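You operate a simulated robot arm through the tools that you are given. There is no shell and no other tool.

The job below is to be done with a simulated robot arm. You get a single attempt, and the scene is never put back.

JOB
Empty the white bowl into the basin, refill it to its line and pump in soap twice.
Fine: fill at the tap, leave it under the white pump, a splash at most; drop nothing.

Only the result counts: the job must be done as asked and must still hold three seconds after the hand-in. Knocking over, shifting, dropping, spilling or breaking anything else fails it.

ROBOT AND FRAMES
A 7-joint arm with a two-finger parallel gripper, fixed in place. Base frame: the origin is at the foot of the arm, x ahead of it, y to its left, z up. Lengths are in mm, angles in degrees, forces in N, time in s.
Its first joint turns from -166.0 to 166.0 degrees. Payload 4.4 kg.
Tool frame: the origin (TCP) lies between the finger pads and is the grasp point; the fingertips stand 23 mm ahead of it; z points along the fingers, y is the line along which they close. Largest opening 94 mm; finger width 38, thickness 10; the body of the gripper, 54 by 96 mm, starts 39 mm behind the TCP.
Orientation is told as [roll, pitch, yaw] about the base's x, y, z axes, in that order, counted from this pose: with the fingers straight down and closing along the base's y, the tool's x points along the base's -x, its y along +y and its z along -z.

CONTROLS
- The arm moves only by the tool play_rows. Its argument "steps" is one flat list of numbers, 7 for each row, row after row: the turn, a rotation vector about the base's x, y, z in degrees, then the shift along the base's x, y, z in cm, then the gripper command, from -1 (fully open) to 1 (shut), values between in proportion. In form: [ax, ay, az, dx, dy, dz, jaw, ax, ay, az, dx, dy, dz, jaw, ...]. A call has 1 to 20 rows; each row is the pose to reach, as a shift and turn from the pose commanded when the call began. Each row takes 0.2 s and may step no farther than 50 mm and 8.6 degrees from the row before; otherwise, or with a gripper value out of range, the whole call is refused. Where a pose cannot be reached the arm comes as near as it can. A force on the tool above 90 N (or 10 N above the force at the start of the call, whichever is more), or a blocked arm, ends the call early, and 0.2 s more pass. Each finger travels about 72 mm/s and halts on what it meets, pressing with about 23 N; the grip force reading is that of the motor and also rises with nothing between the fingers. The clock runs only during rows and for 0.2 s after the last one: add rows that repeat a pose to give the fingers time. The reply holds the time, the measured pose of the TCP, the force on the tool along the base axes, the opening and the grip force, in the units named above and with some noise, with the torque about the TCP (base axes, N m) and any sound that the robot's microphone picked up.
- Cameras (640 x 400 px; columns grow to the right, rows downward): "scene" is fixed at [50.3, 648.9, 1512.7]; the picture's right is [-0.20, -0.98, 0.00], its down [-0.71, 0.14, -0.69] and it looks along [0.68, -0.14, -0.72] (base axes); focal length 335 px, centre (320, 200). "wrist" rides on the gripper at [86, 16, -75] in the tool frame; the picture's right is [-0.18, 0.98, 0.00], its down [-0.58, -0.11, -0.81] and it looks along [-0.79, -0.15, 0.59] (tool axes); focal length 243 px, centre (320, 200). There is no depth. A picture from a camera that has moved, and an enlarged one, comes with that camera's place and axes in the base frame and with its lens.
- camera(camera): a new picture of that camera. It takes no simulated time.
- enlarge(camera, box): a new picture of the part [left, top, right, bottom] of that camera's present view, enlarged. It takes no simulated time.
- close_job(): hands the job in; it is judged then, once.

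Places have to be worked out from the pictures, the camera data and where the tool is seen. Open the gripper and draw the arm clear of the work before you hand the job in, unless the task says otherwise.

The tools are called as name(argument=value, ...) on one line, values as JSON. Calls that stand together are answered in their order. play_rows: Moves the arm, as the interface text tells. Its arguments: {"type":"object","properties":{"steps":{"type":"array","items":{"type":"number"}}},"required":["steps"]} The other tools are called the same way: camera (camera) takes a picture; enlarge (camera, box) takes an enlarged picture of a part of a camera's view; close_job () hands the job in.

At the start:

```text
time_s: 0.0
position: [608.8, 172.7, 1133.4]
tool_rot: [0.0, -0.1, 0.0]
wrist_force: [0.6, 0.2, 0.1]
ft_torque: [-0.01, -0.03, 0.01]
opening: 94.0
finger_force: 0.1
```

scene: 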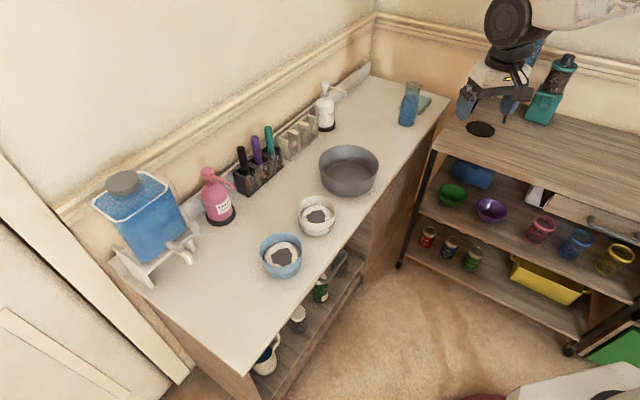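
wrist: 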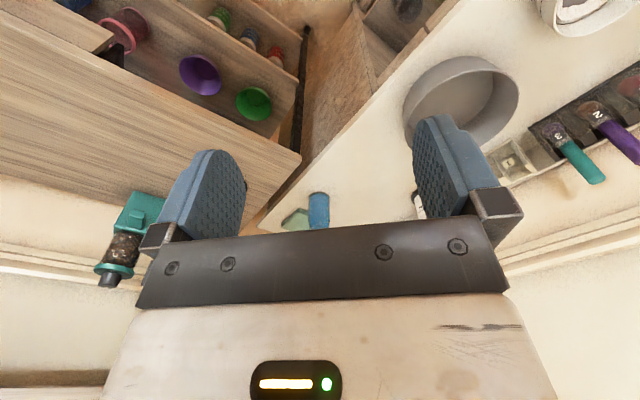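

I'll begin by looking closely at the scene: the two bowls, the basin, the water dispenser with tap, and the two pumps.

enlarge(camera="scene", box=[80, 150, 240, 300])

enlarge(camera="scene", box=[240, 180, 360, 290])

enlarge(camera="scene", box=[290, 60, 450, 200])

camera(camera="scene")

```text
2.67 times, centred on (160, 225) of scene
camera zoom: at [50.3, 648.9, 1512.7], right [-0.2, -0.98, 0.0], down [-0.71, 0.14, -0.69], along [0.68, -0.14, -0.72], focal length 892 px, centre (747, 133)
```

zoom: 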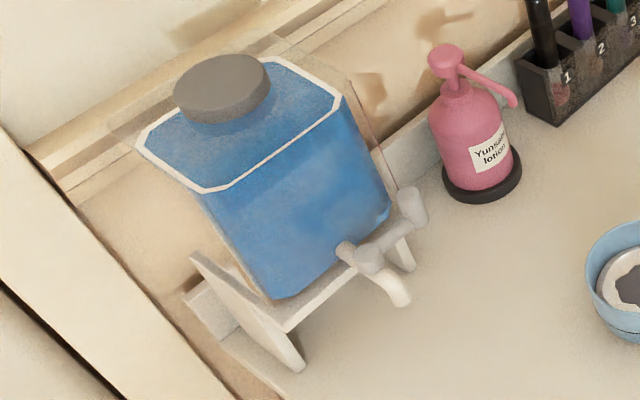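

```text
3.64 times, centred on (300, 235) of scene
camera zoom: at [50.3, 648.9, 1512.7], right [-0.2, -0.98, 0.0], down [-0.71, 0.14, -0.69], along [0.68, -0.14, -0.72], focal length 1217 px, centre (393, 73)
```

zoom: 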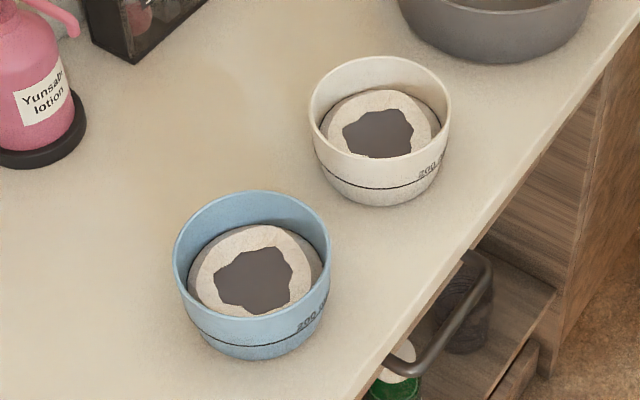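

```text
2.86 times, centred on (370, 130) of scene
camera zoom: at [50.3, 648.9, 1512.7], right [-0.2, -0.98, 0.0], down [-0.71, 0.14, -0.69], along [0.68, -0.14, -0.72], focal length 956 px, centre (177, 400)
```

zoom: 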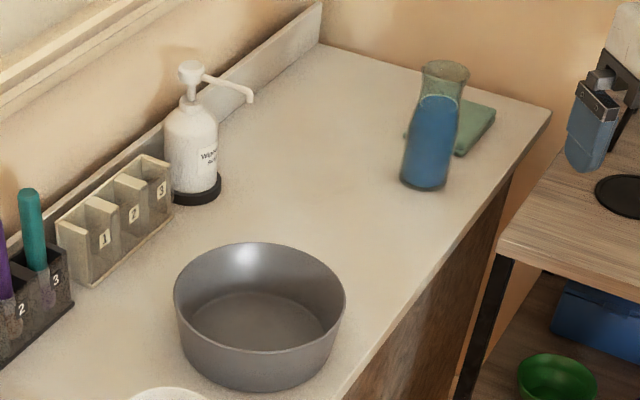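

```text
taken
```

scene: 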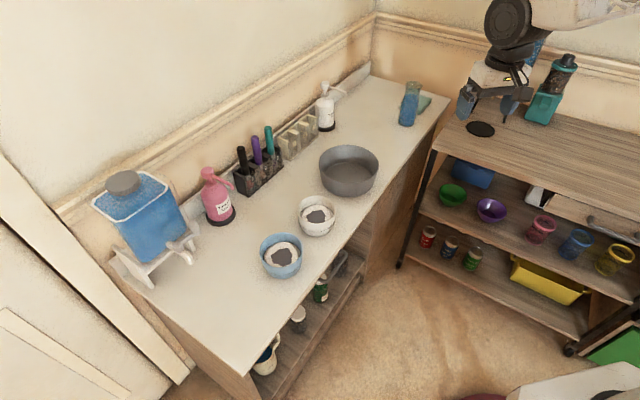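

The scene camera alone gives no depth, so I'll turn the wrist in place (about 45° yaw) to see the counter from a second viewpoint and triangulate heights.

play_rows(steps=[0, 0, 8, 0, 0, 0, -1, 0, 0, 16, 0, 0, 0, -1, 0, 0, 24, 0, 0, 0, -1, 0, 0, 32, 0, 0, 0, -1, 0, 0, 40, 0, 0, 0, -1, 0, 0, 45, 0, 0, 0, -1])

camera(camera="wrist")

camera(camera="scene")

```text
time_s: 1.4
position: [608.3, 173.2, 1133.3]
tool_rot: [0.0, 0.0, 45.1]
wrist_force: [0.2, 0.0, 0.3]
ft_torque: [0.0, 0.02, -0.03]
opening: 93.8
finger_force: 0.1
```

```text
taken
camera wrist: at [536.5, 122.7, 1208.5], right [-0.57, 0.82, 0.0], down [0.49, 0.33, 0.81], along [0.66, 0.46, -0.59], focal length 243 px, centre (320, 200)
```

wrist: 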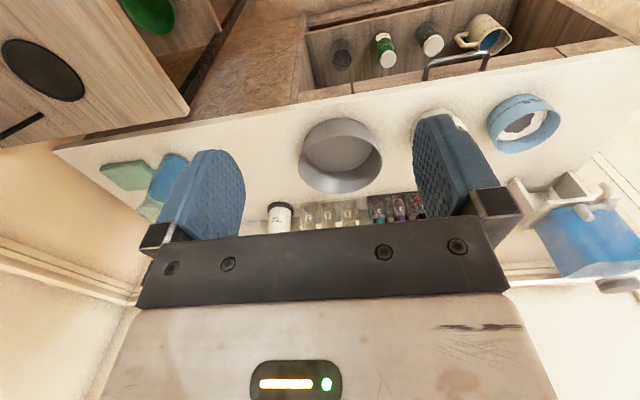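

```text
taken
```

scene: 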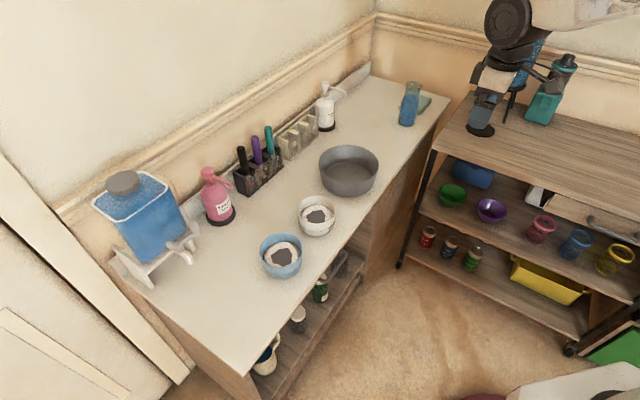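

The white pump triangulates to roughly (1160, 400, 750), quite far out. I'll enlarge details from the wrist view to refine this.

enlarge(camera="wrist", box=[240, 100, 440, 240])

enlarge(camera="wrist", box=[440, 70, 640, 300])

enlarge(camera="scene", box=[110, 200, 220, 290])

enlarge(camera="scene", box=[280, 60, 380, 150])

enlarge(camera="scene", box=[440, 0, 640, 130])

```text
2.86 times, centred on (340, 170) of wrist
camera zoom: at [536.5, 122.7, 1208.5], right [-0.57, 0.82, 0.0], down [0.49, 0.33, 0.81], along [0.66, 0.46, -0.59], focal length 693 px, centre (263, 286)
```

zoom: 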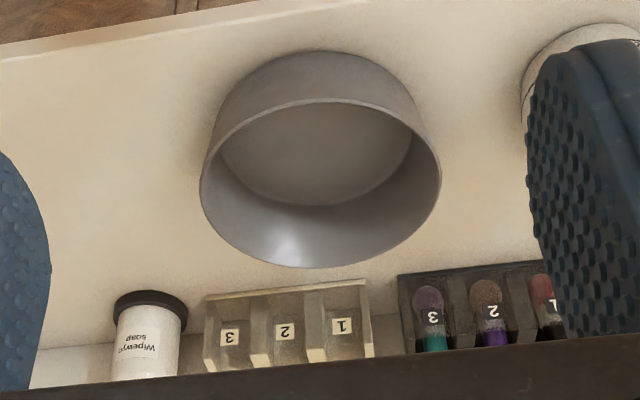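

```text
1.74 times, centred on (540, 185) of wrist
camera zoom: at [536.5, 122.7, 1208.5], right [-0.57, 0.82, 0.0], down [0.49, 0.33, 0.81], along [0.66, 0.46, -0.59], focal length 422 px, centre (-63, 226)
```

zoom: 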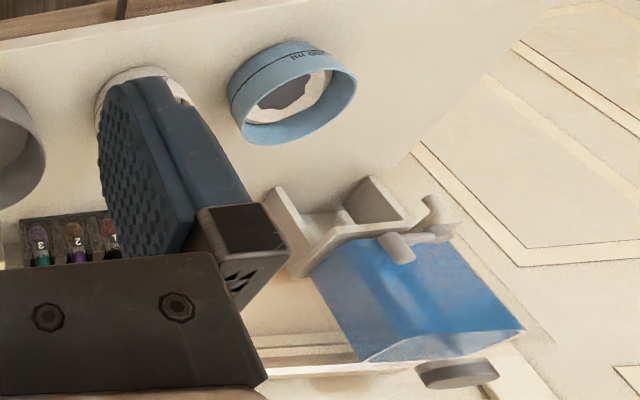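

```text
4.44 times, centred on (165, 245) of scene
camera zoom: at [50.3, 648.9, 1512.7], right [-0.2, -0.98, 0.0], down [-0.71, 0.14, -0.69], along [0.68, -0.14, -0.72], focal length 1487 px, centre (1009, 0)
```

zoom: 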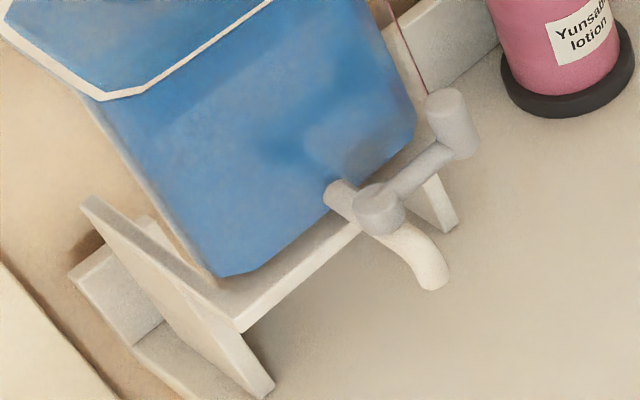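

```text
4.44 times, centred on (330, 105) of scene
camera zoom: at [50.3, 648.9, 1512.7], right [-0.2, -0.98, 0.0], down [-0.71, 0.14, -0.69], along [0.68, -0.14, -0.72], focal length 1487 px, centre (276, 622)
```

zoom: 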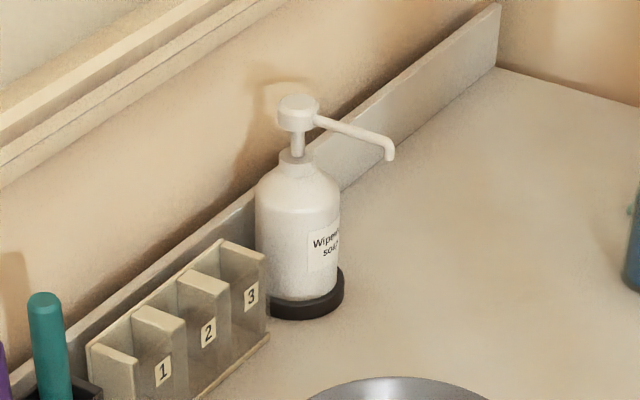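

```text
3.08 times, centred on (540, 65) of scene
camera zoom: at [50.3, 648.9, 1512.7], right [-0.2, -0.98, 0.0], down [-0.71, 0.14, -0.69], along [0.68, -0.14, -0.72], focal length 1030 px, centre (-357, 615)
```

zoom: 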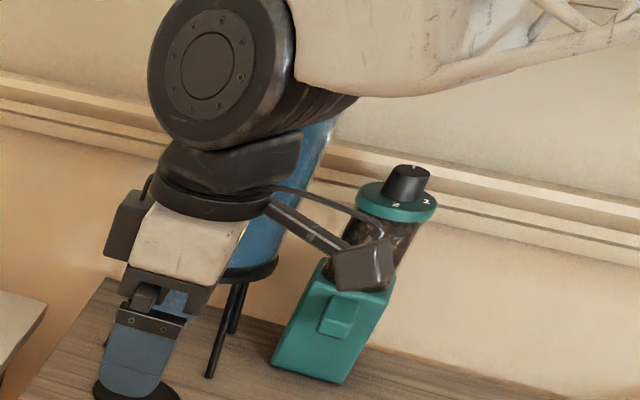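

Next I'll fly the hand (staying in front of and above the counter, z > 1040) to a spot where the wrist camera looks squarely at the dispenser tap.

play_rows(steps=[0, 0, 0, -1.9, 3.92, -0.66, -1, 0, 0, 0, -3.8, 7.84, -1.31, -1, 0, 0, 0, -5.7, 11.76, -1.97, -1, 0, 0, 0, -7.6, 15.69, -2.63, -1, 0, 0, 0, -9.5, 19.6, -3.29, -1, 0, 0, 0, -11.4, 23.5, -3.94, -1, 0, 0, 0, -13.3, 27.4, -4.6, -1, 0, 0, 0, -15.2, 31.4, -5.26, -1, 0, 0, 0, -17.1, 35.3, -5.9, -1, 0, 0, 0, -19, 39.2, -6.57, -1, 0, 0, 0, -20.9, 43.1, -7.2, -1, 0, 0, 0, -22.8, 47, -7.9, -1, 0, 0, 0, -24.7, 51, -8.5, -1, 0, 0, 0, -26.6, 54.9, -9.2, -1])

camera(camera="wrist")

camera(camera="scene")

```text
time_s: 4.4
position: [345.1, 722.2, 1041.1]
tool_rot: [0.0, 0.1, 45.0]
wrist_force: [0.1, 0.7, 0.8]
ft_torque: [-0.01, 0.01, -0.01]
opening: 94.0
finger_force: 0.1
```

```text
taken
camera wrist: at [271.2, 672.1, 1116.9], right [-0.56, 0.83, 0.0], down [0.49, 0.33, 0.81], along [0.67, 0.45, -0.59], focal length 243 px, centre (320, 200)
```

wrist: 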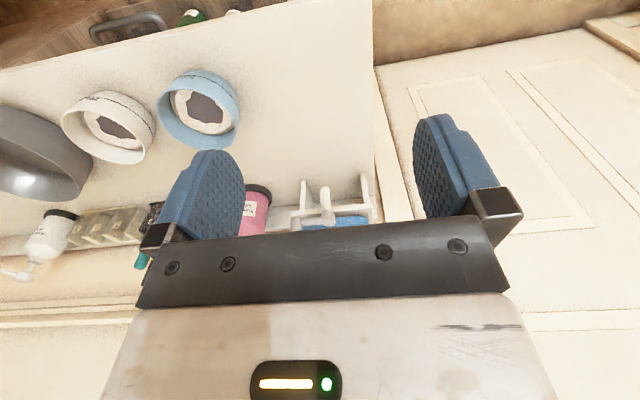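

```text
taken
```

scene: 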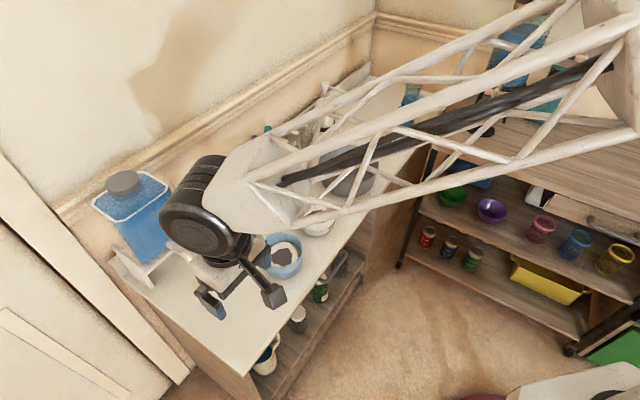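

The tap is hidden behind the gripper bar, so I'll tilt the tool 30° upward (towards the wall) about the TCP to bring the tap into the clear part of the picture.

play_rows(steps=[5.37, -5.24, 0, 0, 0, 0, -1, 10.74, -10.47, 0, 0, 0, 0, -1, 16.11, -15.7, 0, 0, 0, 0, -1, 21.5, -20.9, 0, 0, 0, 0, -1])

camera(camera="wrist")

enlarge(camera="wrist", box=[240, 60, 420, 230])

```text
time_s: 5.4
position: [343.5, 721.6, 1042.2]
tool_rot: [0.5, -30.1, 44.8]
wrist_force: [0.3, -1.0, -0.2]
ft_torque: [-0.02, 0.01, -0.01]
opening: 94.0
finger_force: 0.0
```

```text
taken
camera wrist: at [253.2, 653.2, 1063.6], right [-0.58, 0.81, 0.1], down [0.15, -0.01, 0.99], along [0.8, 0.59, -0.12], focal length 243 px, centre (320, 200)
```

wrist: 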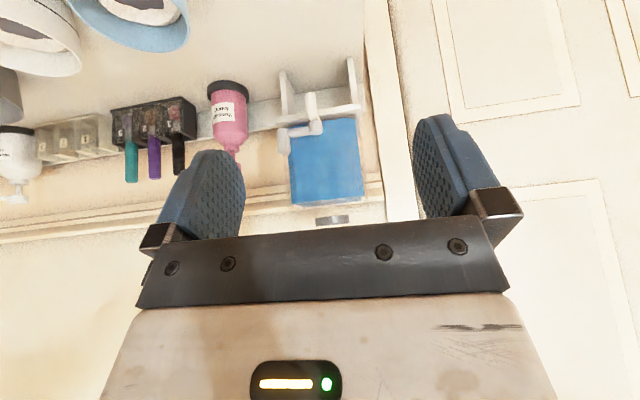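

```text
2.35 times, centred on (330, 145) of wrist
camera zoom: at [253.2, 653.2, 1063.6], right [-0.58, 0.81, 0.1], down [0.15, -0.01, 0.99], along [0.8, 0.59, -0.12], focal length 571 px, centre (296, 329)
```

zoom: 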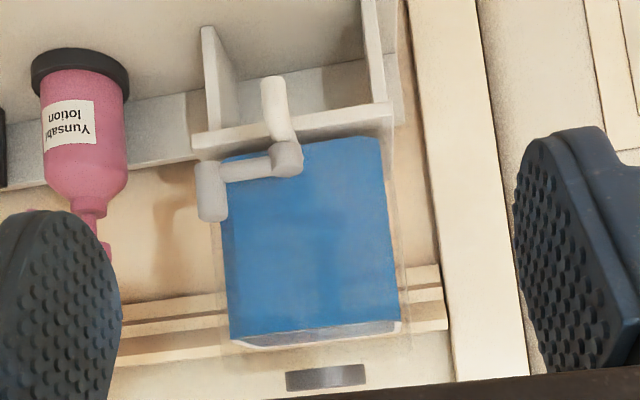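

The tap spout tip triangulates consistently to about (521, 851, 868), and the tap's lever points sideways with a knob at its end. Now I'll fly along the front of the counter to view the white pump and check reach there.

play_rows(steps=[0, 0, 0, 3.28, -3.37, 0.05, -1, 0, 0, 0, 6.55, -6.73, 0.1, -1, 0, 0, 0, 9.83, -10.1, 0.15, -1, 0, 0, 0, 13.1, -13.46, 0.2, -1, 0, 0, 0, 16.38, -16.8, 0.25, -1, 0, 0, 0, 19.66, -20.2, 0.3, -1, 0, 0, 0, 22.9, -23.6, 0.35, -1, 0, 0, 0, 26.2, -26.9, 0.4, -1, 0, 0, 0, 29.5, -30.3, 0.45, -1, 0, 0, 0, 32.8, -33.6, 0.5, -1, 0, 0, 0, 36, -37, 0.55, -1, 0, 0, 0, 39.3, -40.4, 0.6, -1, 0, 0, 0, 42.6, -43.7, 0.65, -1, 0, 0, 0, 45.9, -47.1, 0.7, -1, 0, 0, 0, 49.1, -50.5, 0.75, -1, 0, 0, 0, 52.4, -53.8, 0.8, -1, 0, 0, 0, 55.7, -57.2, 0.8, -1])

camera(camera="wrist")

camera(camera="scene")

```text
time_s: 9.0
position: [898.8, 147.2, 1051.5]
tool_rot: [0.4, -30.0, 44.9]
wrist_force: [-0.4, -0.1, 0.6]
ft_torque: [0.05, 0.03, -0.01]
opening: 93.9
finger_force: 0.0
```

```text
taken
camera wrist: at [808.0, 79.6, 1073.6], right [-0.58, 0.81, 0.1], down [0.15, -0.01, 0.99], along [0.8, 0.59, -0.12], focal length 243 px, centre (320, 200)
```

wrist: 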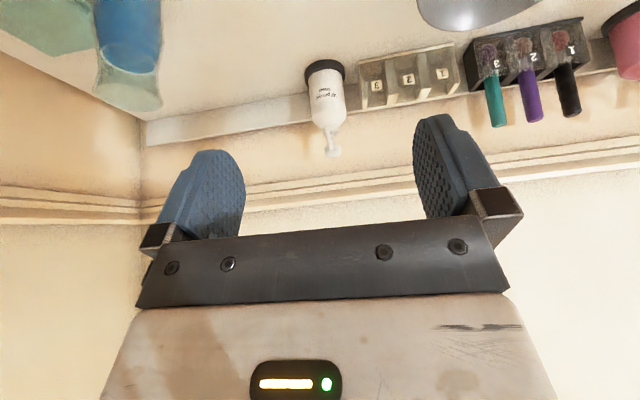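

```text
taken
```

scene: 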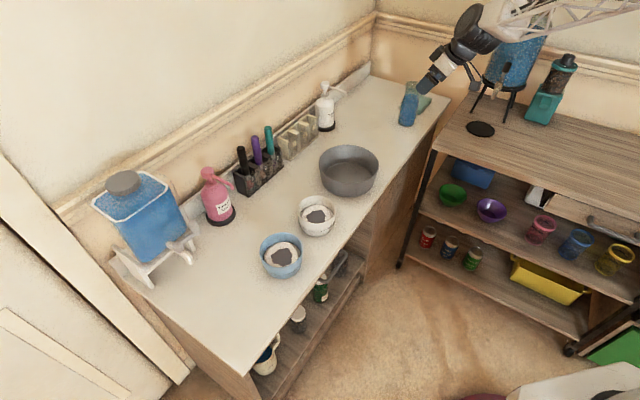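

enlarge(camera="wrist", box=[250, 30, 400, 180])

enlarge(camera="wrist", box=[0, 0, 240, 150])

enlarge(camera="scene", box=[400, 0, 560, 140])

```text
2.67 times, centred on (325, 105) of wrist
camera zoom: at [808.0, 79.6, 1073.6], right [-0.58, 0.81, 0.1], down [0.15, -0.01, 0.99], along [0.8, 0.59, -0.12], focal length 647 px, centre (307, 453)
```

zoom: 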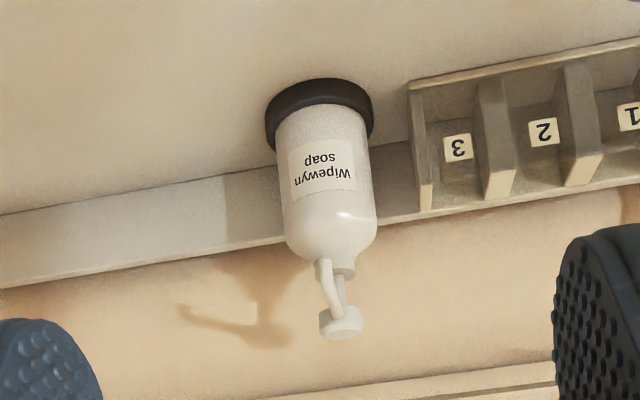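

```text
2.67 times, centred on (120, 75) of wrist
camera zoom: at [808.0, 79.6, 1073.6], right [-0.58, 0.81, 0.1], down [0.15, -0.01, 0.99], along [0.8, 0.59, -0.12], focal length 647 px, centre (853, 533)
```

zoom: 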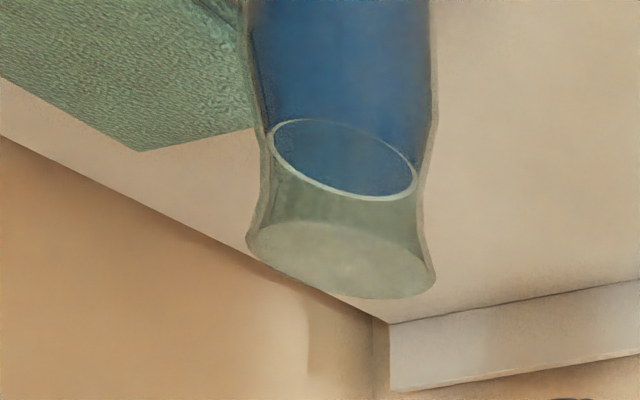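

```text
2.86 times, centred on (480, 70) of scene
camera zoom: at [50.3, 648.9, 1512.7], right [-0.2, -0.98, 0.0], down [-0.71, 0.14, -0.69], along [0.68, -0.14, -0.72], focal length 956 px, centre (-137, 571)
```

zoom: 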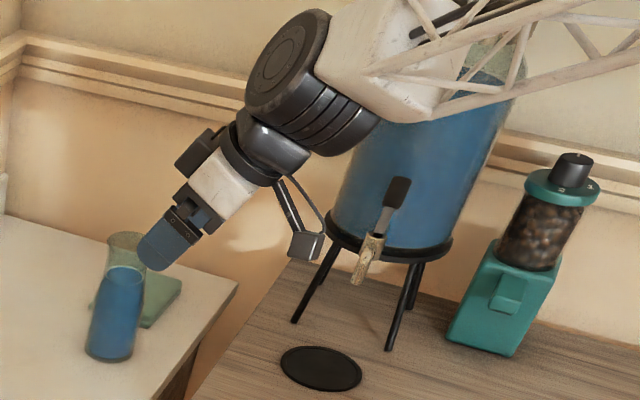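

The white pump's head is near (1178, 398, 928) and its spout tip near (1120, 337, 902), facing the counter front. I'll now test reach in free air: yaw to the radial direction and tilt further while moving out at z≈1080.

play_rows(steps=[0, 0, -6.5, 1.2, 4.3, 0.7, -1, 0, 0, -13, 2.4, 8.7, 1.4, -1, 0, 0, -19.5, 3.6, 13, 2.1, -1, 0, 0, -26, 4.8, 17.4, 2.8, -1])

play_rows(steps=[2.45, -7.1, 0, 2.4, 0.8, 0, -1, 4.9, -14.2, 0, 4.7, 1.6, 0, -1, 7.3, -21.3, 0, 7.1, 2.4, 0, -1, 9.8, -28.4, 0, 9.5, 3.2, 0, -1])

camera(camera="scene")

camera(camera="wrist")

```text
time_s: 10.0
position: [949.7, 322.5, 1079.4]
tool_rot: [0.4, -30.0, 18.8]
wrist_force: [-0.8, 1.1, -0.6]
ft_torque: [-0.01, -0.01, 0.01]
opening: 94.0
finger_force: 0.0
```

```text
time_s: 11.0
position: [1045.2, 354.5, 1077.1]
tool_rot: [0.5, -60.1, 18.8]
wrist_force: [0.1, 0.4, -0.2]
ft_torque: [-0.04, 0.05, 0.0]
opening: 94.1
finger_force: 0.1
```

```text
taken
```

scene: 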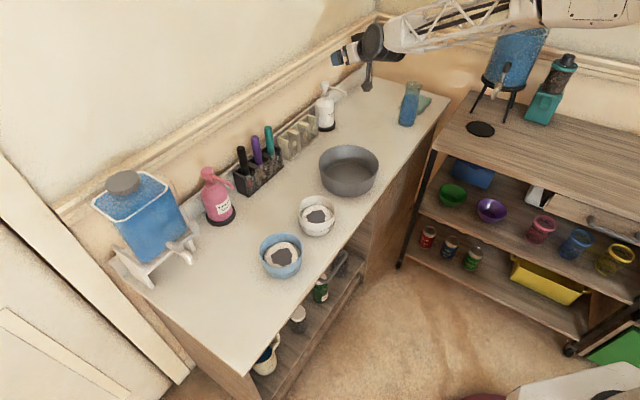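

```text
taken
camera wrist: at [938.3, 334.0, 1040.2], right [-0.24, 0.96, 0.16], down [-0.35, -0.24, 0.9], along [0.91, 0.16, 0.39], focal length 243 px, centre (320, 200)
```

wrist: 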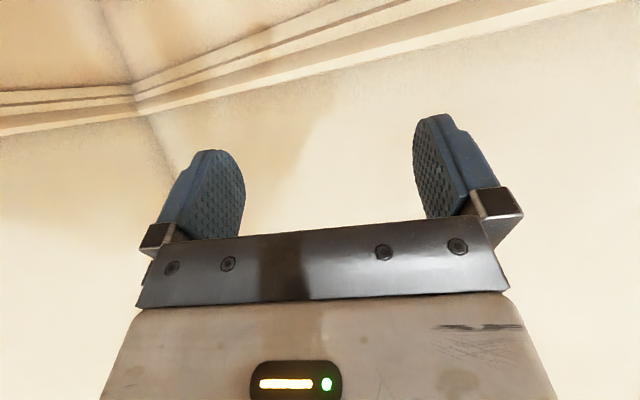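

No limit met so far at radius 1104. I'll close the fingers and probe farther out to hover ~50 mm above the white pump's head.

play_rows(steps=[0, 0, 0, 2.2, 0.75, -1, 0.5, 0, 0, 0, 4.4, 1.5, -2.5, 1, 0, 0, 0, 6.6, 2.25, -4.5, 1, 0, 0, 0, 8.8, 3, -6.5, 1, 0, 0, 0, 11, 3.75, -8.7, 1, 0, 0, 0, 11, 3.75, -8.7, 1])

camera(camera="scene")

enlarge(camera="scene", box=[290, 30, 430, 150])

```text
time_s: 12.4
position: [1154.4, 392.2, 987.7]
tool_rot: [0.6, -60.0, 18.8]
wrist_force: [0.1, 0.1, -0.8]
ft_torque: [0.01, 0.05, -0.02]
opening: 0.1
finger_force: 23.1
```

```text
taken
```

scene: 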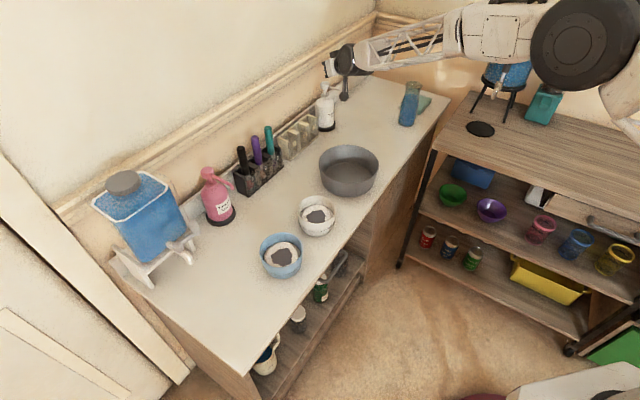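

```text
3.33 times, centred on (360, 90) of scene
camera zoom: at [50.3, 648.9, 1512.7], right [-0.2, -0.98, 0.0], down [-0.71, 0.14, -0.69], along [0.68, -0.14, -0.72], focal length 1116 px, centre (187, 567)
```

zoom: 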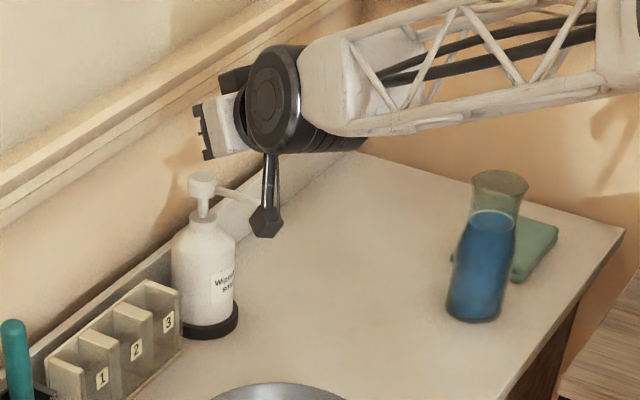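

Reach is fine (radius 1219 at 60° tilt). I'll back out the same way, and return to tool-down above the bowls for a close look at the white bowl's contents and line.

play_rows(steps=[0, 0, 0, -2.2, -0.75, 2, 1, 0, 0, 0, -4.4, -1.5, 4, 1, 0, 0, 0, -6.6, -2.25, 6, 1, 0, 0, 0, -8.8, -3, 8, 1, 0, 0, 0, -11, -3.75, 10, 1, -2.45, 7.1, 0, -14, -4.75, 11, 0.5, -4.9, 14.2, 0, -17, -5.75, 11.5, 0, -7.3, 21.3, 0, -20, -6.75, 12, -0.5, -9.8, 28.4, 0, -23, -7.75, 12, -1, -12.2, 35.5, 0, -26, -8, 12, -1, -14.7, 42.6, 0, -30, -8, 12, -1, -17.1, 49.7, 0, -34.5, -8, 12, -1, -19.4, 56.7, 0, -39, -8, 12, -1])

camera(camera="wrist")

```text
time_s: 15.2
position: [764.8, 314.5, 1111.2]
tool_rot: [0.5, 0.0, 18.8]
wrist_force: [-1.2, -0.6, 0.3]
ft_torque: [-0.04, 0.0, -0.02]
opening: 94.1
finger_force: 0.0
```

```text
taken
camera wrist: at [678.1, 300.9, 1186.1], right [-0.14, 0.99, 0.01], down [0.59, 0.08, 0.81], along [0.8, 0.12, -0.59], focal length 243 px, centre (320, 200)
```

wrist: 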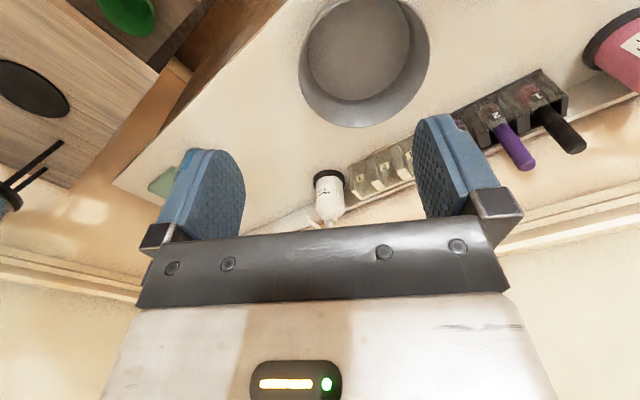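

Let me also look at the second dispenser on the cart so I'm sure which tap is the working one.

play_rows(steps=[0, 0, -8, -3.3, -2.3, -1.2, -1, 0, 0, -16, -6.6, -4.6, -2.4, -1, 0, 0, -24, -9.9, -6.9, -3.6, -1, 0, 0, -32, -13.2, -9.2, -4.8, -1, 0, 0, -40, -16.5, -11.5, -6, -1])

play_rows(steps=[-2.9, -7.5, 0, 0, 0, 0, -1, -5.7, -14.9, 0, 0, 0, 0, -1, -8.6, -22.4, 0, 0, 0, 0, -1])

camera(camera="wrist")

```text
time_s: 16.4
position: [599.1, 199.5, 1048.4]
tool_rot: [0.6, 0.0, -21.3]
wrist_force: [-0.6, 0.0, -0.8]
ft_torque: [-0.01, -0.02, 0.04]
opening: 94.2
finger_force: 0.0
```

```text
time_s: 17.2
position: [598.1, 198.9, 1051.2]
tool_rot: [0.7, -24.2, -21.1]
wrist_force: [0.0, -0.8, -0.1]
ft_torque: [-0.03, -0.01, -0.01]
opening: 94.1
finger_force: 0.0
```

```text
taken
camera wrist: at [501.9, 252.6, 1083.7], right [0.51, 0.86, 0.09], down [0.14, -0.18, 0.97], along [0.85, -0.48, -0.22], focal length 243 px, centre (320, 200)
```

wrist: 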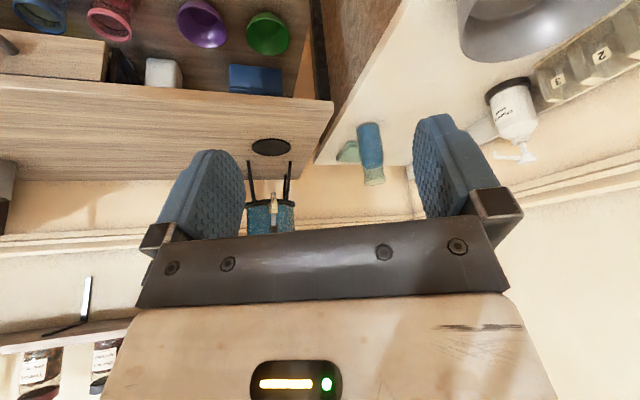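

enlarge(camera="wrist", box=[200, 120, 350, 240])

enlarge(camera="scene", box=[440, 0, 640, 150])

```text
3.33 times, centred on (275, 180) of wrist
camera zoom: at [501.9, 252.6, 1083.7], right [0.51, 0.86, 0.09], down [0.14, -0.18, 0.97], along [0.85, -0.48, -0.22], focal length 809 px, centre (470, 267)
```

zoom: 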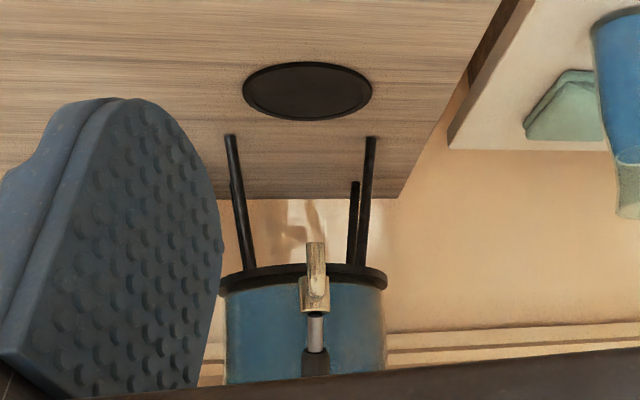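

```text
2.67 times, centred on (540, 75) of scene
camera zoom: at [50.3, 648.9, 1512.7], right [-0.2, -0.98, 0.0], down [-0.71, 0.14, -0.69], along [0.68, -0.14, -0.72], focal length 892 px, centre (-267, 533)
```

zoom: 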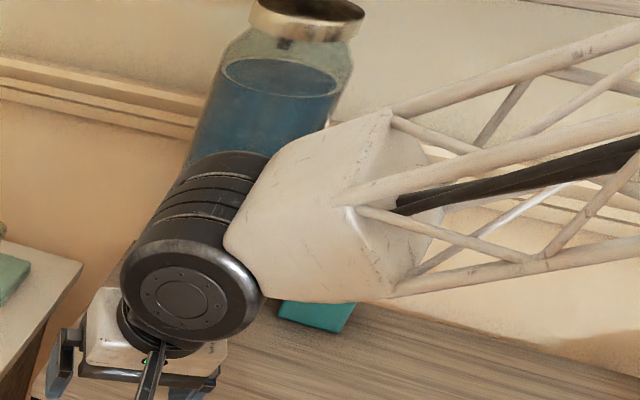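

The cart one is a glass drinks jar with a brass tap; the counter tank beside the bowls and basin is the natural tap for this wash job. Now I'll go back and inspect the white bowl closely.

play_rows(steps=[2.9, 7.5, 0, 0, 2, 0, -1, 5.7, 14.9, 0, -1, 4, 0, -1, 8.6, 22.4, 0, -2, 6, 0, -1])

play_rows(steps=[0, 0, 8.3, -0.7, 2, -1.5, -1, 0, 0, 16.6, -1.4, 4, -3, -1, 0, 0, 24.9, -2.1, 6, -4.5, -1, 0, 0, 33.2, -2.8, 8, -6, -1, 0, 0, 41.5, -3.5, 10, -7.5, -1, 0, 0, 49.8, -4.2, 12, -9, -1, 0, 0, 58, -4.7, 14, -10.5, -1, 0, 0, 66, -5.2, 16, -12, -1])

camera(camera="wrist")

```text
time_s: 18.0
position: [579.0, 259.4, 1051.4]
tool_rot: [0.5, -0.1, -21.2]
wrist_force: [0.2, -0.1, -0.3]
ft_torque: [0.02, 0.0, -0.01]
opening: 93.9
finger_force: 0.0
```

```text
time_s: 19.8
position: [527.0, 417.5, 930.7]
tool_rot: [0.5, -0.1, 44.9]
wrist_force: [0.1, -0.3, 0.5]
ft_torque: [-0.08, -0.01, -0.01]
opening: 94.2
finger_force: 0.0
```

```text
taken
camera wrist: at [454.8, 367.3, 1006.0], right [-0.56, 0.83, 0.01], down [0.49, 0.33, 0.81], along [0.66, 0.46, -0.59], focal length 243 px, centre (320, 200)
```

wrist: 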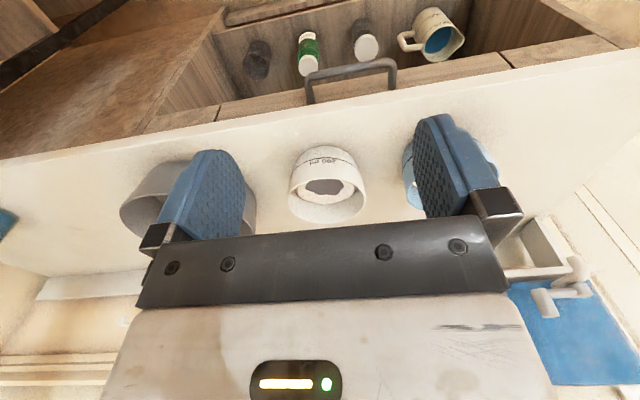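

enlarge(camera="wrist", box=[260, 130, 400, 235])

enlarge(camera="scene", box=[280, 180, 350, 250])

enlarge(camera="wrist", box=[480, 200, 640, 330])

```text
3.81 times, centred on (330, 182) of wrist
camera zoom: at [454.8, 367.3, 1006.0], right [-0.56, 0.83, 0.01], down [0.49, 0.33, 0.81], along [0.66, 0.46, -0.59], focal length 924 px, centre (282, 267)
```

zoom: 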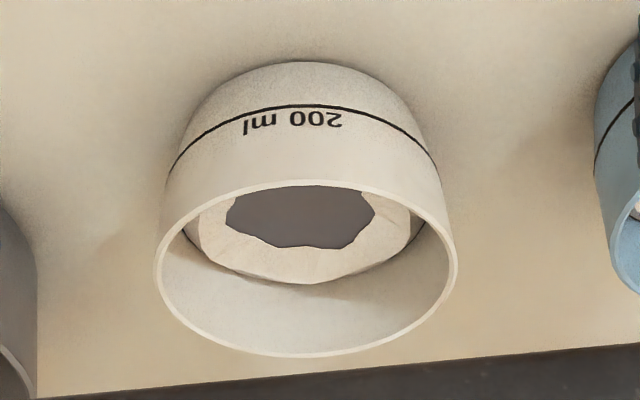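

```text
5.71 times, centred on (315, 215) of scene
camera zoom: at [50.3, 648.9, 1512.7], right [-0.2, -0.98, 0.0], down [-0.71, 0.14, -0.69], along [0.68, -0.14, -0.72], focal length 1912 px, centre (349, 114)
```

zoom: 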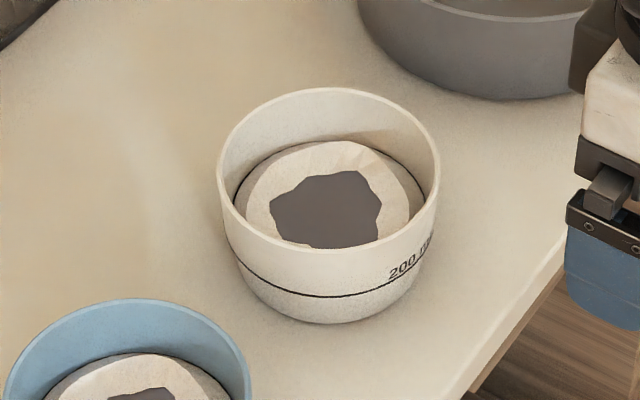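

```text
3.08 times, centred on (560, 265) of wrist
camera zoom: at [454.8, 367.3, 1006.0], right [-0.56, 0.83, 0.01], down [0.49, 0.33, 0.81], along [0.66, 0.46, -0.59], focal length 746 px, centre (-418, 0)
```

zoom: 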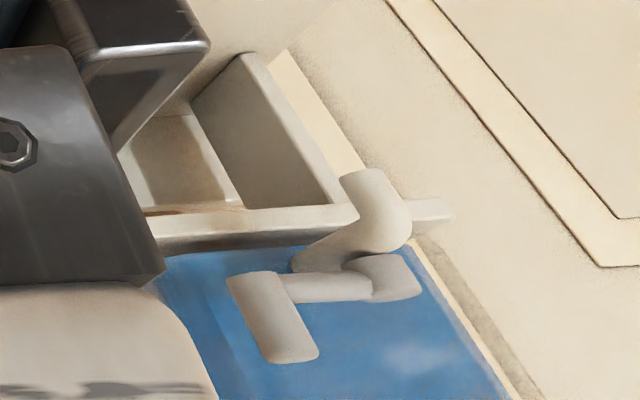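

The white bowl's rim centre is near (674, 531, 811), diameter ~110, and holds something grey. Before handling anything I want a close view of the tap and its lever, so I fly there with a 30° upward tilt.

play_rows(steps=[0, 0, 0, -1.2, 4.0, 2.0, -1, 0, 0, 0, -2.5, 8.6, 4.0, -1, 5.37, -5.24, 0, -3.8, 13, 5.5, -1, 10.74, -10.47, 0, -5, 17.3, 6.5, -1, 16.11, -15.7, 0, -6.3, 21.6, 7.5, -1, 21.5, -20.9, 0, -7.6, 26, 8.2, -1, 21.5, -20.9, 0, -8.9, 30.3, 8.9, -1, 21.5, -20.9, 0, -10.1, 34.6, 8.9, -1])

camera(camera="wrist")

enlarge(camera="wrist", box=[220, 20, 420, 230])

```text
refused: row 2 steps farther than a row can; nothing moved
```

```text
taken
camera wrist: at [454.8, 367.3, 1006.0], right [-0.56, 0.83, 0.01], down [0.49, 0.33, 0.81], along [0.66, 0.46, -0.59], focal length 243 px, centre (320, 200)
```

wrist: 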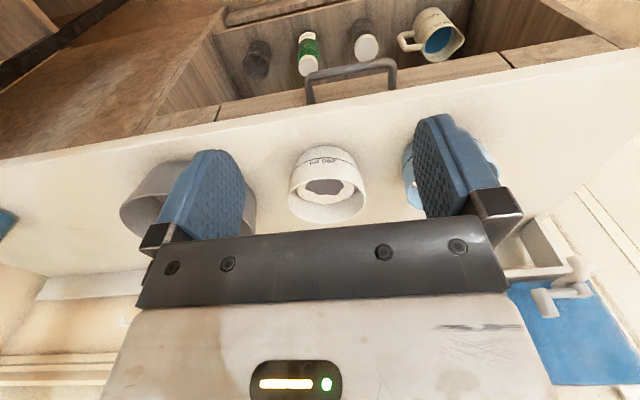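

```text
1.90 times, centred on (320, 125) of wrist
camera zoom: at [454.8, 367.3, 1006.0], right [-0.56, 0.83, 0.01], down [0.49, 0.33, 0.81], along [0.66, 0.46, -0.59], focal length 462 px, centre (320, 343)
```

zoom: 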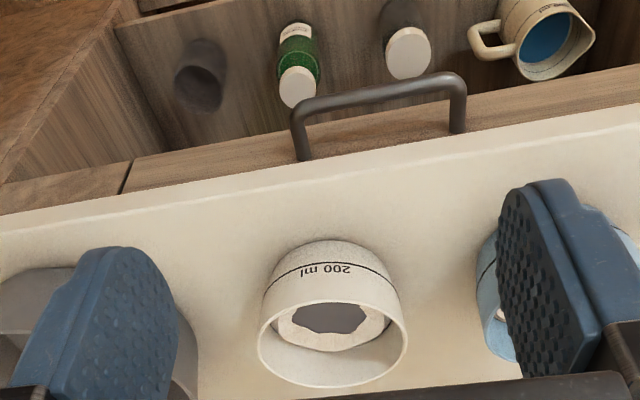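

Row steps were slightly too large; I'll repeat the same flight with more, smaller rows.

play_rows(steps=[0, 0, 0, -1.0, 3.4, 2.0, -1, 0, 0, 0, -2.0, 7.0, 4.0, -1, 5.37, -5.24, 0, -3.0, 10.5, 5.5, -1, 10.74, -10.47, 0, -4, 14, 6.5, -1, 16.11, -15.7, 0, -5, 17.5, 7.5, -1, 21.5, -20.9, 0, -6, 21, 8.2, -1, 21.5, -20.9, 0, -7, 24.5, 8.9, -1, 21.5, -20.9, 0, -8, 28, 8.9, -1, 21.5, -20.9, 0, -9, 31.5, 8.9, -1, 21.5, -20.9, 0, -10.1, 34.6, 8.9, -1])

camera(camera="wrist")

enlarge(camera="wrist", box=[220, 20, 420, 230])

```text
time_s: 22.0
position: [424.3, 764.3, 1019.5]
tool_rot: [1.1, -30.0, 44.6]
wrist_force: [0.0, 0.0, -0.7]
ft_torque: [-0.01, -0.02, -0.01]
opening: 94.1
finger_force: 0.0
```

```text
taken
camera wrist: at [334.9, 696.0, 1040.3], right [-0.58, 0.8, 0.11], down [0.16, -0.02, 0.99], along [0.8, 0.59, -0.12], focal length 243 px, centre (320, 200)
```

wrist: 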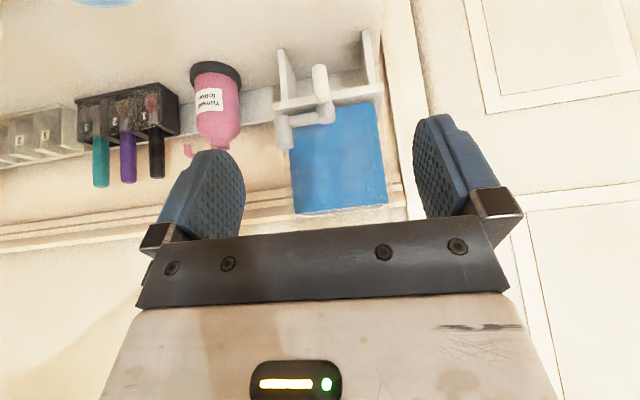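

```text
1.90 times, centred on (320, 125) of wrist
camera zoom: at [334.9, 696.0, 1040.3], right [-0.58, 0.8, 0.11], down [0.16, -0.02, 0.99], along [0.8, 0.59, -0.12], focal length 462 px, centre (320, 343)
```

zoom: 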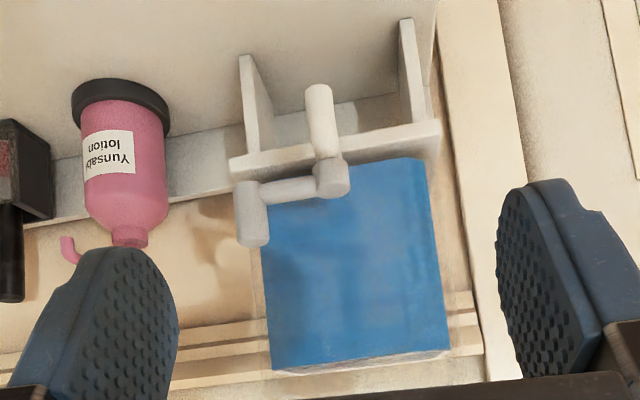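

enlarge(camera="wrist", box=[260, 20, 400, 160])

enlarge(camera="scene", box=[150, 220, 220, 280])

```text
2.86 times, centred on (330, 90) of wrist
camera zoom: at [334.9, 696.0, 1040.3], right [-0.58, 0.8, 0.11], down [0.16, -0.02, 0.99], along [0.8, 0.59, -0.12], focal length 693 px, centre (291, 514)
```

zoom: 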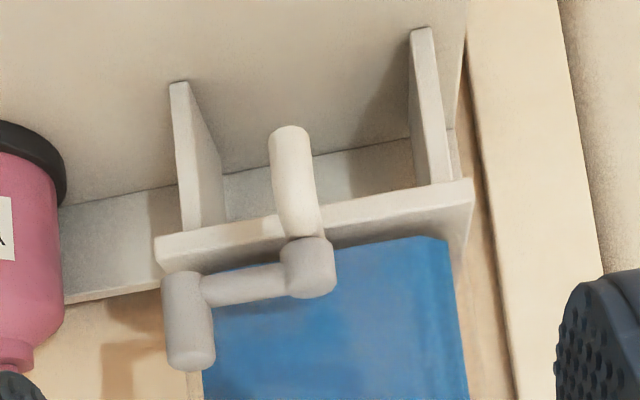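

```text
6.67 times, centred on (185, 250) of scene
camera zoom: at [50.3, 648.9, 1512.7], right [-0.2, -0.98, 0.0], down [-0.71, 0.14, -0.69], along [0.68, -0.14, -0.72], focal length 2231 px, centre (1220, -133)
```

zoom: 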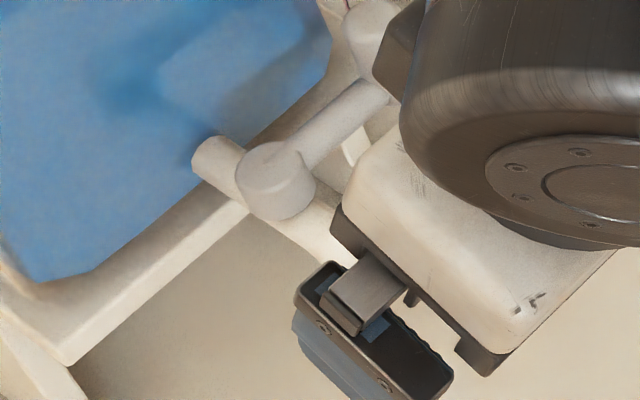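

The lever is a quarter-turn on a vertical stem (post at about (563, 824, 915–952)), spout tip at about (518, 850, 870), clear of the stand. Now I'll go hover over the white bowl's rim on its side facing the blue bowl, tool straight down, half-open fingers.

play_rows(steps=[-5.37, 5.24, 0, 2.5, -2.3, 0, -1, -10.74, 10.47, 0, 5, -4.6, 0, -0.6, -16.11, 15.7, 0, 7.5, -6.9, -1, -0.2, -21.5, 20.9, 0, 10, -9.2, -3, -0.2, -21.5, 20.9, 0, 13, -12, -5, -0.2, -21.5, 20.9, 0, 16, -14.8, -7.5, -0.2, -21.5, 20.9, 0, 19, -17.5, -10, -0.2, -21.5, 20.9, 0, 21.36, -19.69, -12, -0.2, -21.5, 20.9, 0, 21.36, -19.69, -12, -0.2])

camera(camera="wrist")

camera(camera="scene")

```text
time_s: 24.0
position: [639.4, 567.6, 902.2]
tool_rot: [0.5, -0.1, 44.7]
wrist_force: [0.4, -0.6, 0.5]
ft_torque: [-0.02, 0.01, -0.01]
opening: 56.5
finger_force: 0.1
```

```text
taken
camera wrist: at [568.0, 517.7, 976.9], right [-0.56, 0.83, 0.01], down [0.49, 0.33, 0.81], along [0.66, 0.46, -0.59], focal length 243 px, centre (320, 200)
```

wrist: 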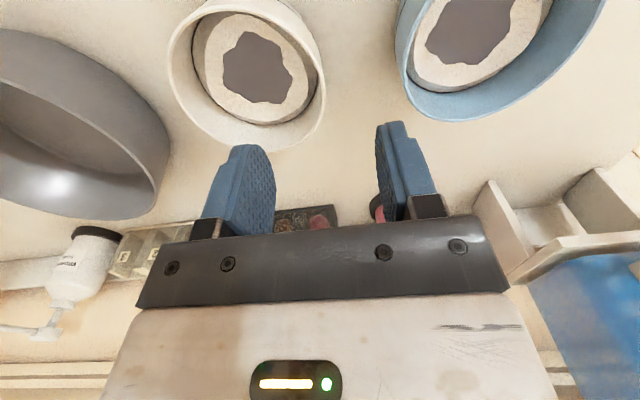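

```text
taken
```

scene: 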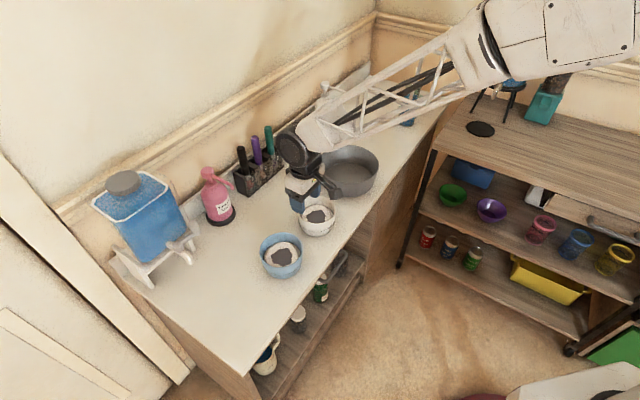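

enlarge(camera="wrist", box=[130, 0, 386, 160])

enlarge(camera="scene", box=[260, 150, 350, 250])

```text
2.50 times, centred on (258, 80) of wrist
camera zoom: at [568.0, 517.7, 976.9], right [-0.56, 0.83, 0.01], down [0.49, 0.33, 0.81], along [0.66, 0.46, -0.59], focal length 606 px, centre (475, 500)
```

zoom: 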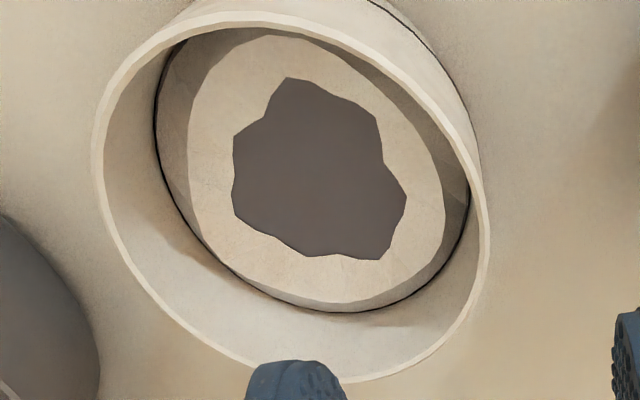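

```text
4.00 times, centred on (305, 200) of scene
camera zoom: at [50.3, 648.9, 1512.7], right [-0.2, -0.98, 0.0], down [-0.71, 0.14, -0.69], along [0.68, -0.14, -0.72], focal length 1338 px, centre (380, 200)
```

zoom: 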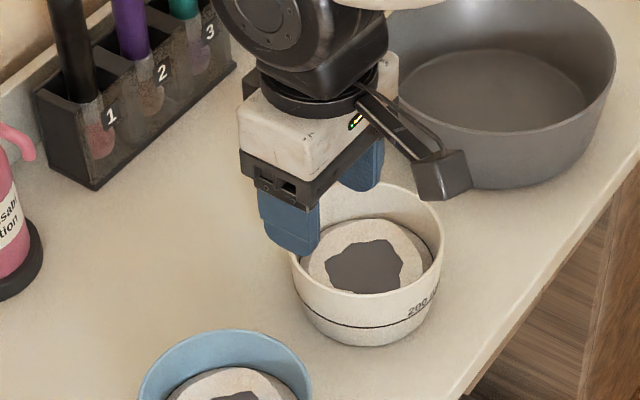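

The white bowl rim fits a circle centred at (676, 532), radius ~54.6, z≈812; the TCP is straight above the rim wall on the blue-bowl side. I'll descend with fingers straddling the wall (fingertips to z≈777, about the line height).

play_rows(steps=[0, 0, 0, 0, 0, -3.5, -0.2, 0, 0, 0, 0, 0, -7, -0.2, 0, 0, 0, 0, 0, -9.0, -0.2, 0, 0, 0, 0, 0, -10.2, -0.2])

camera(camera="wrist")

enlarge(camera="scene", box=[260, 150, 350, 250])

```text
time_s: 25.0
position: [638.3, 568.4, 799.7]
tool_rot: [0.5, -0.1, 44.8]
wrist_force: [0.3, 0.8, -0.2]
ft_torque: [0.02, 0.01, -0.01]
opening: 56.3
finger_force: 0.1
```

```text
taken
camera wrist: at [566.3, 517.5, 874.6], right [-0.56, 0.83, 0.01], down [0.49, 0.33, 0.81], along [0.66, 0.46, -0.59], focal length 243 px, centre (320, 200)
```

wrist: 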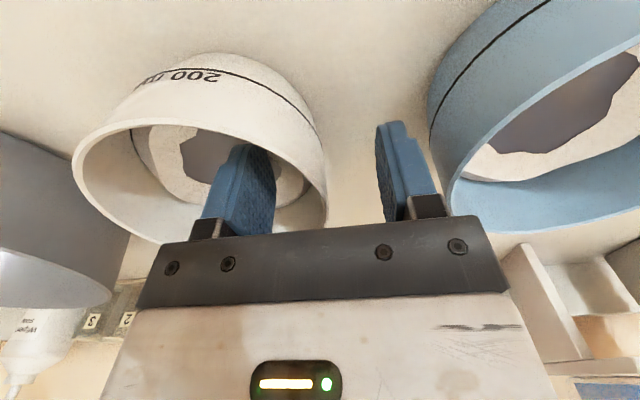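

```text
4.00 times, centred on (305, 200) of scene
camera zoom: at [50.3, 648.9, 1512.7], right [-0.2, -0.98, 0.0], down [-0.71, 0.14, -0.69], along [0.68, -0.14, -0.72], focal length 1338 px, centre (380, 200)
```

zoom: 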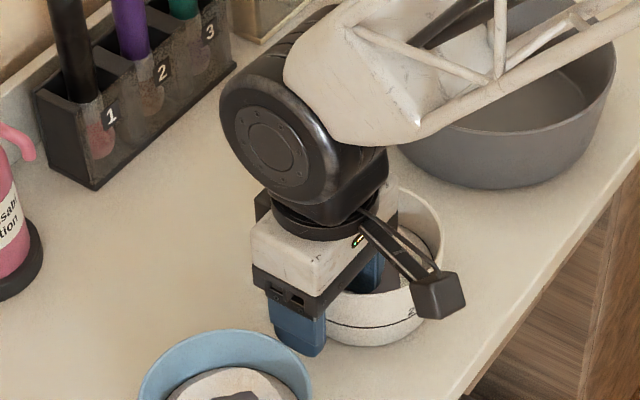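

Fingers straddle the wall cleanly. Now I close gently and check the grip.

play_rows(steps=[0, 0, 0, 0, 0, 0, 0.2, 0, 0, 0, 0, 0, 0, 0.5, 0, 0, 0, 0, 0, 0, 0.7, 0, 0, 0, 0, 0, 0, 0.85, 0, 0, 0, 0, 0, 0, 1, 0, 0, 0, 0, 0, 0, 1, 0, 0, 0, 0, 0, 0, 1])

camera(camera="wrist")

```text
time_s: 26.6
position: [638.6, 567.8, 799.4]
tool_rot: [0.6, -0.1, 44.8]
wrist_force: [2.5, -0.7, 7.8]
ft_torque: [-0.61, -0.56, 0.14]
opening: 10.9
finger_force: 23.2
```

```text
taken
camera wrist: at [566.4, 517.6, 874.9], right [-0.56, 0.83, 0.01], down [0.49, 0.33, 0.81], along [0.66, 0.46, -0.59], focal length 243 px, centre (320, 200)
```

wrist: 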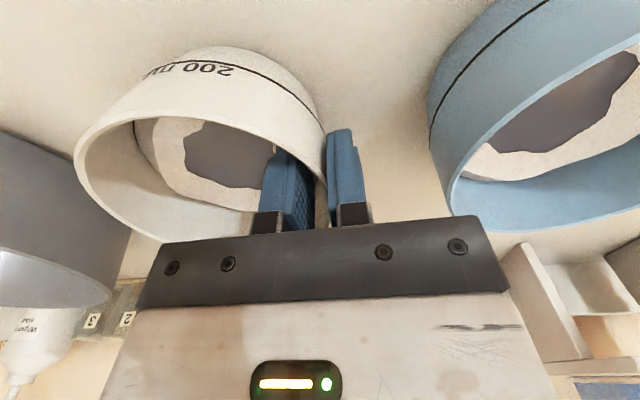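

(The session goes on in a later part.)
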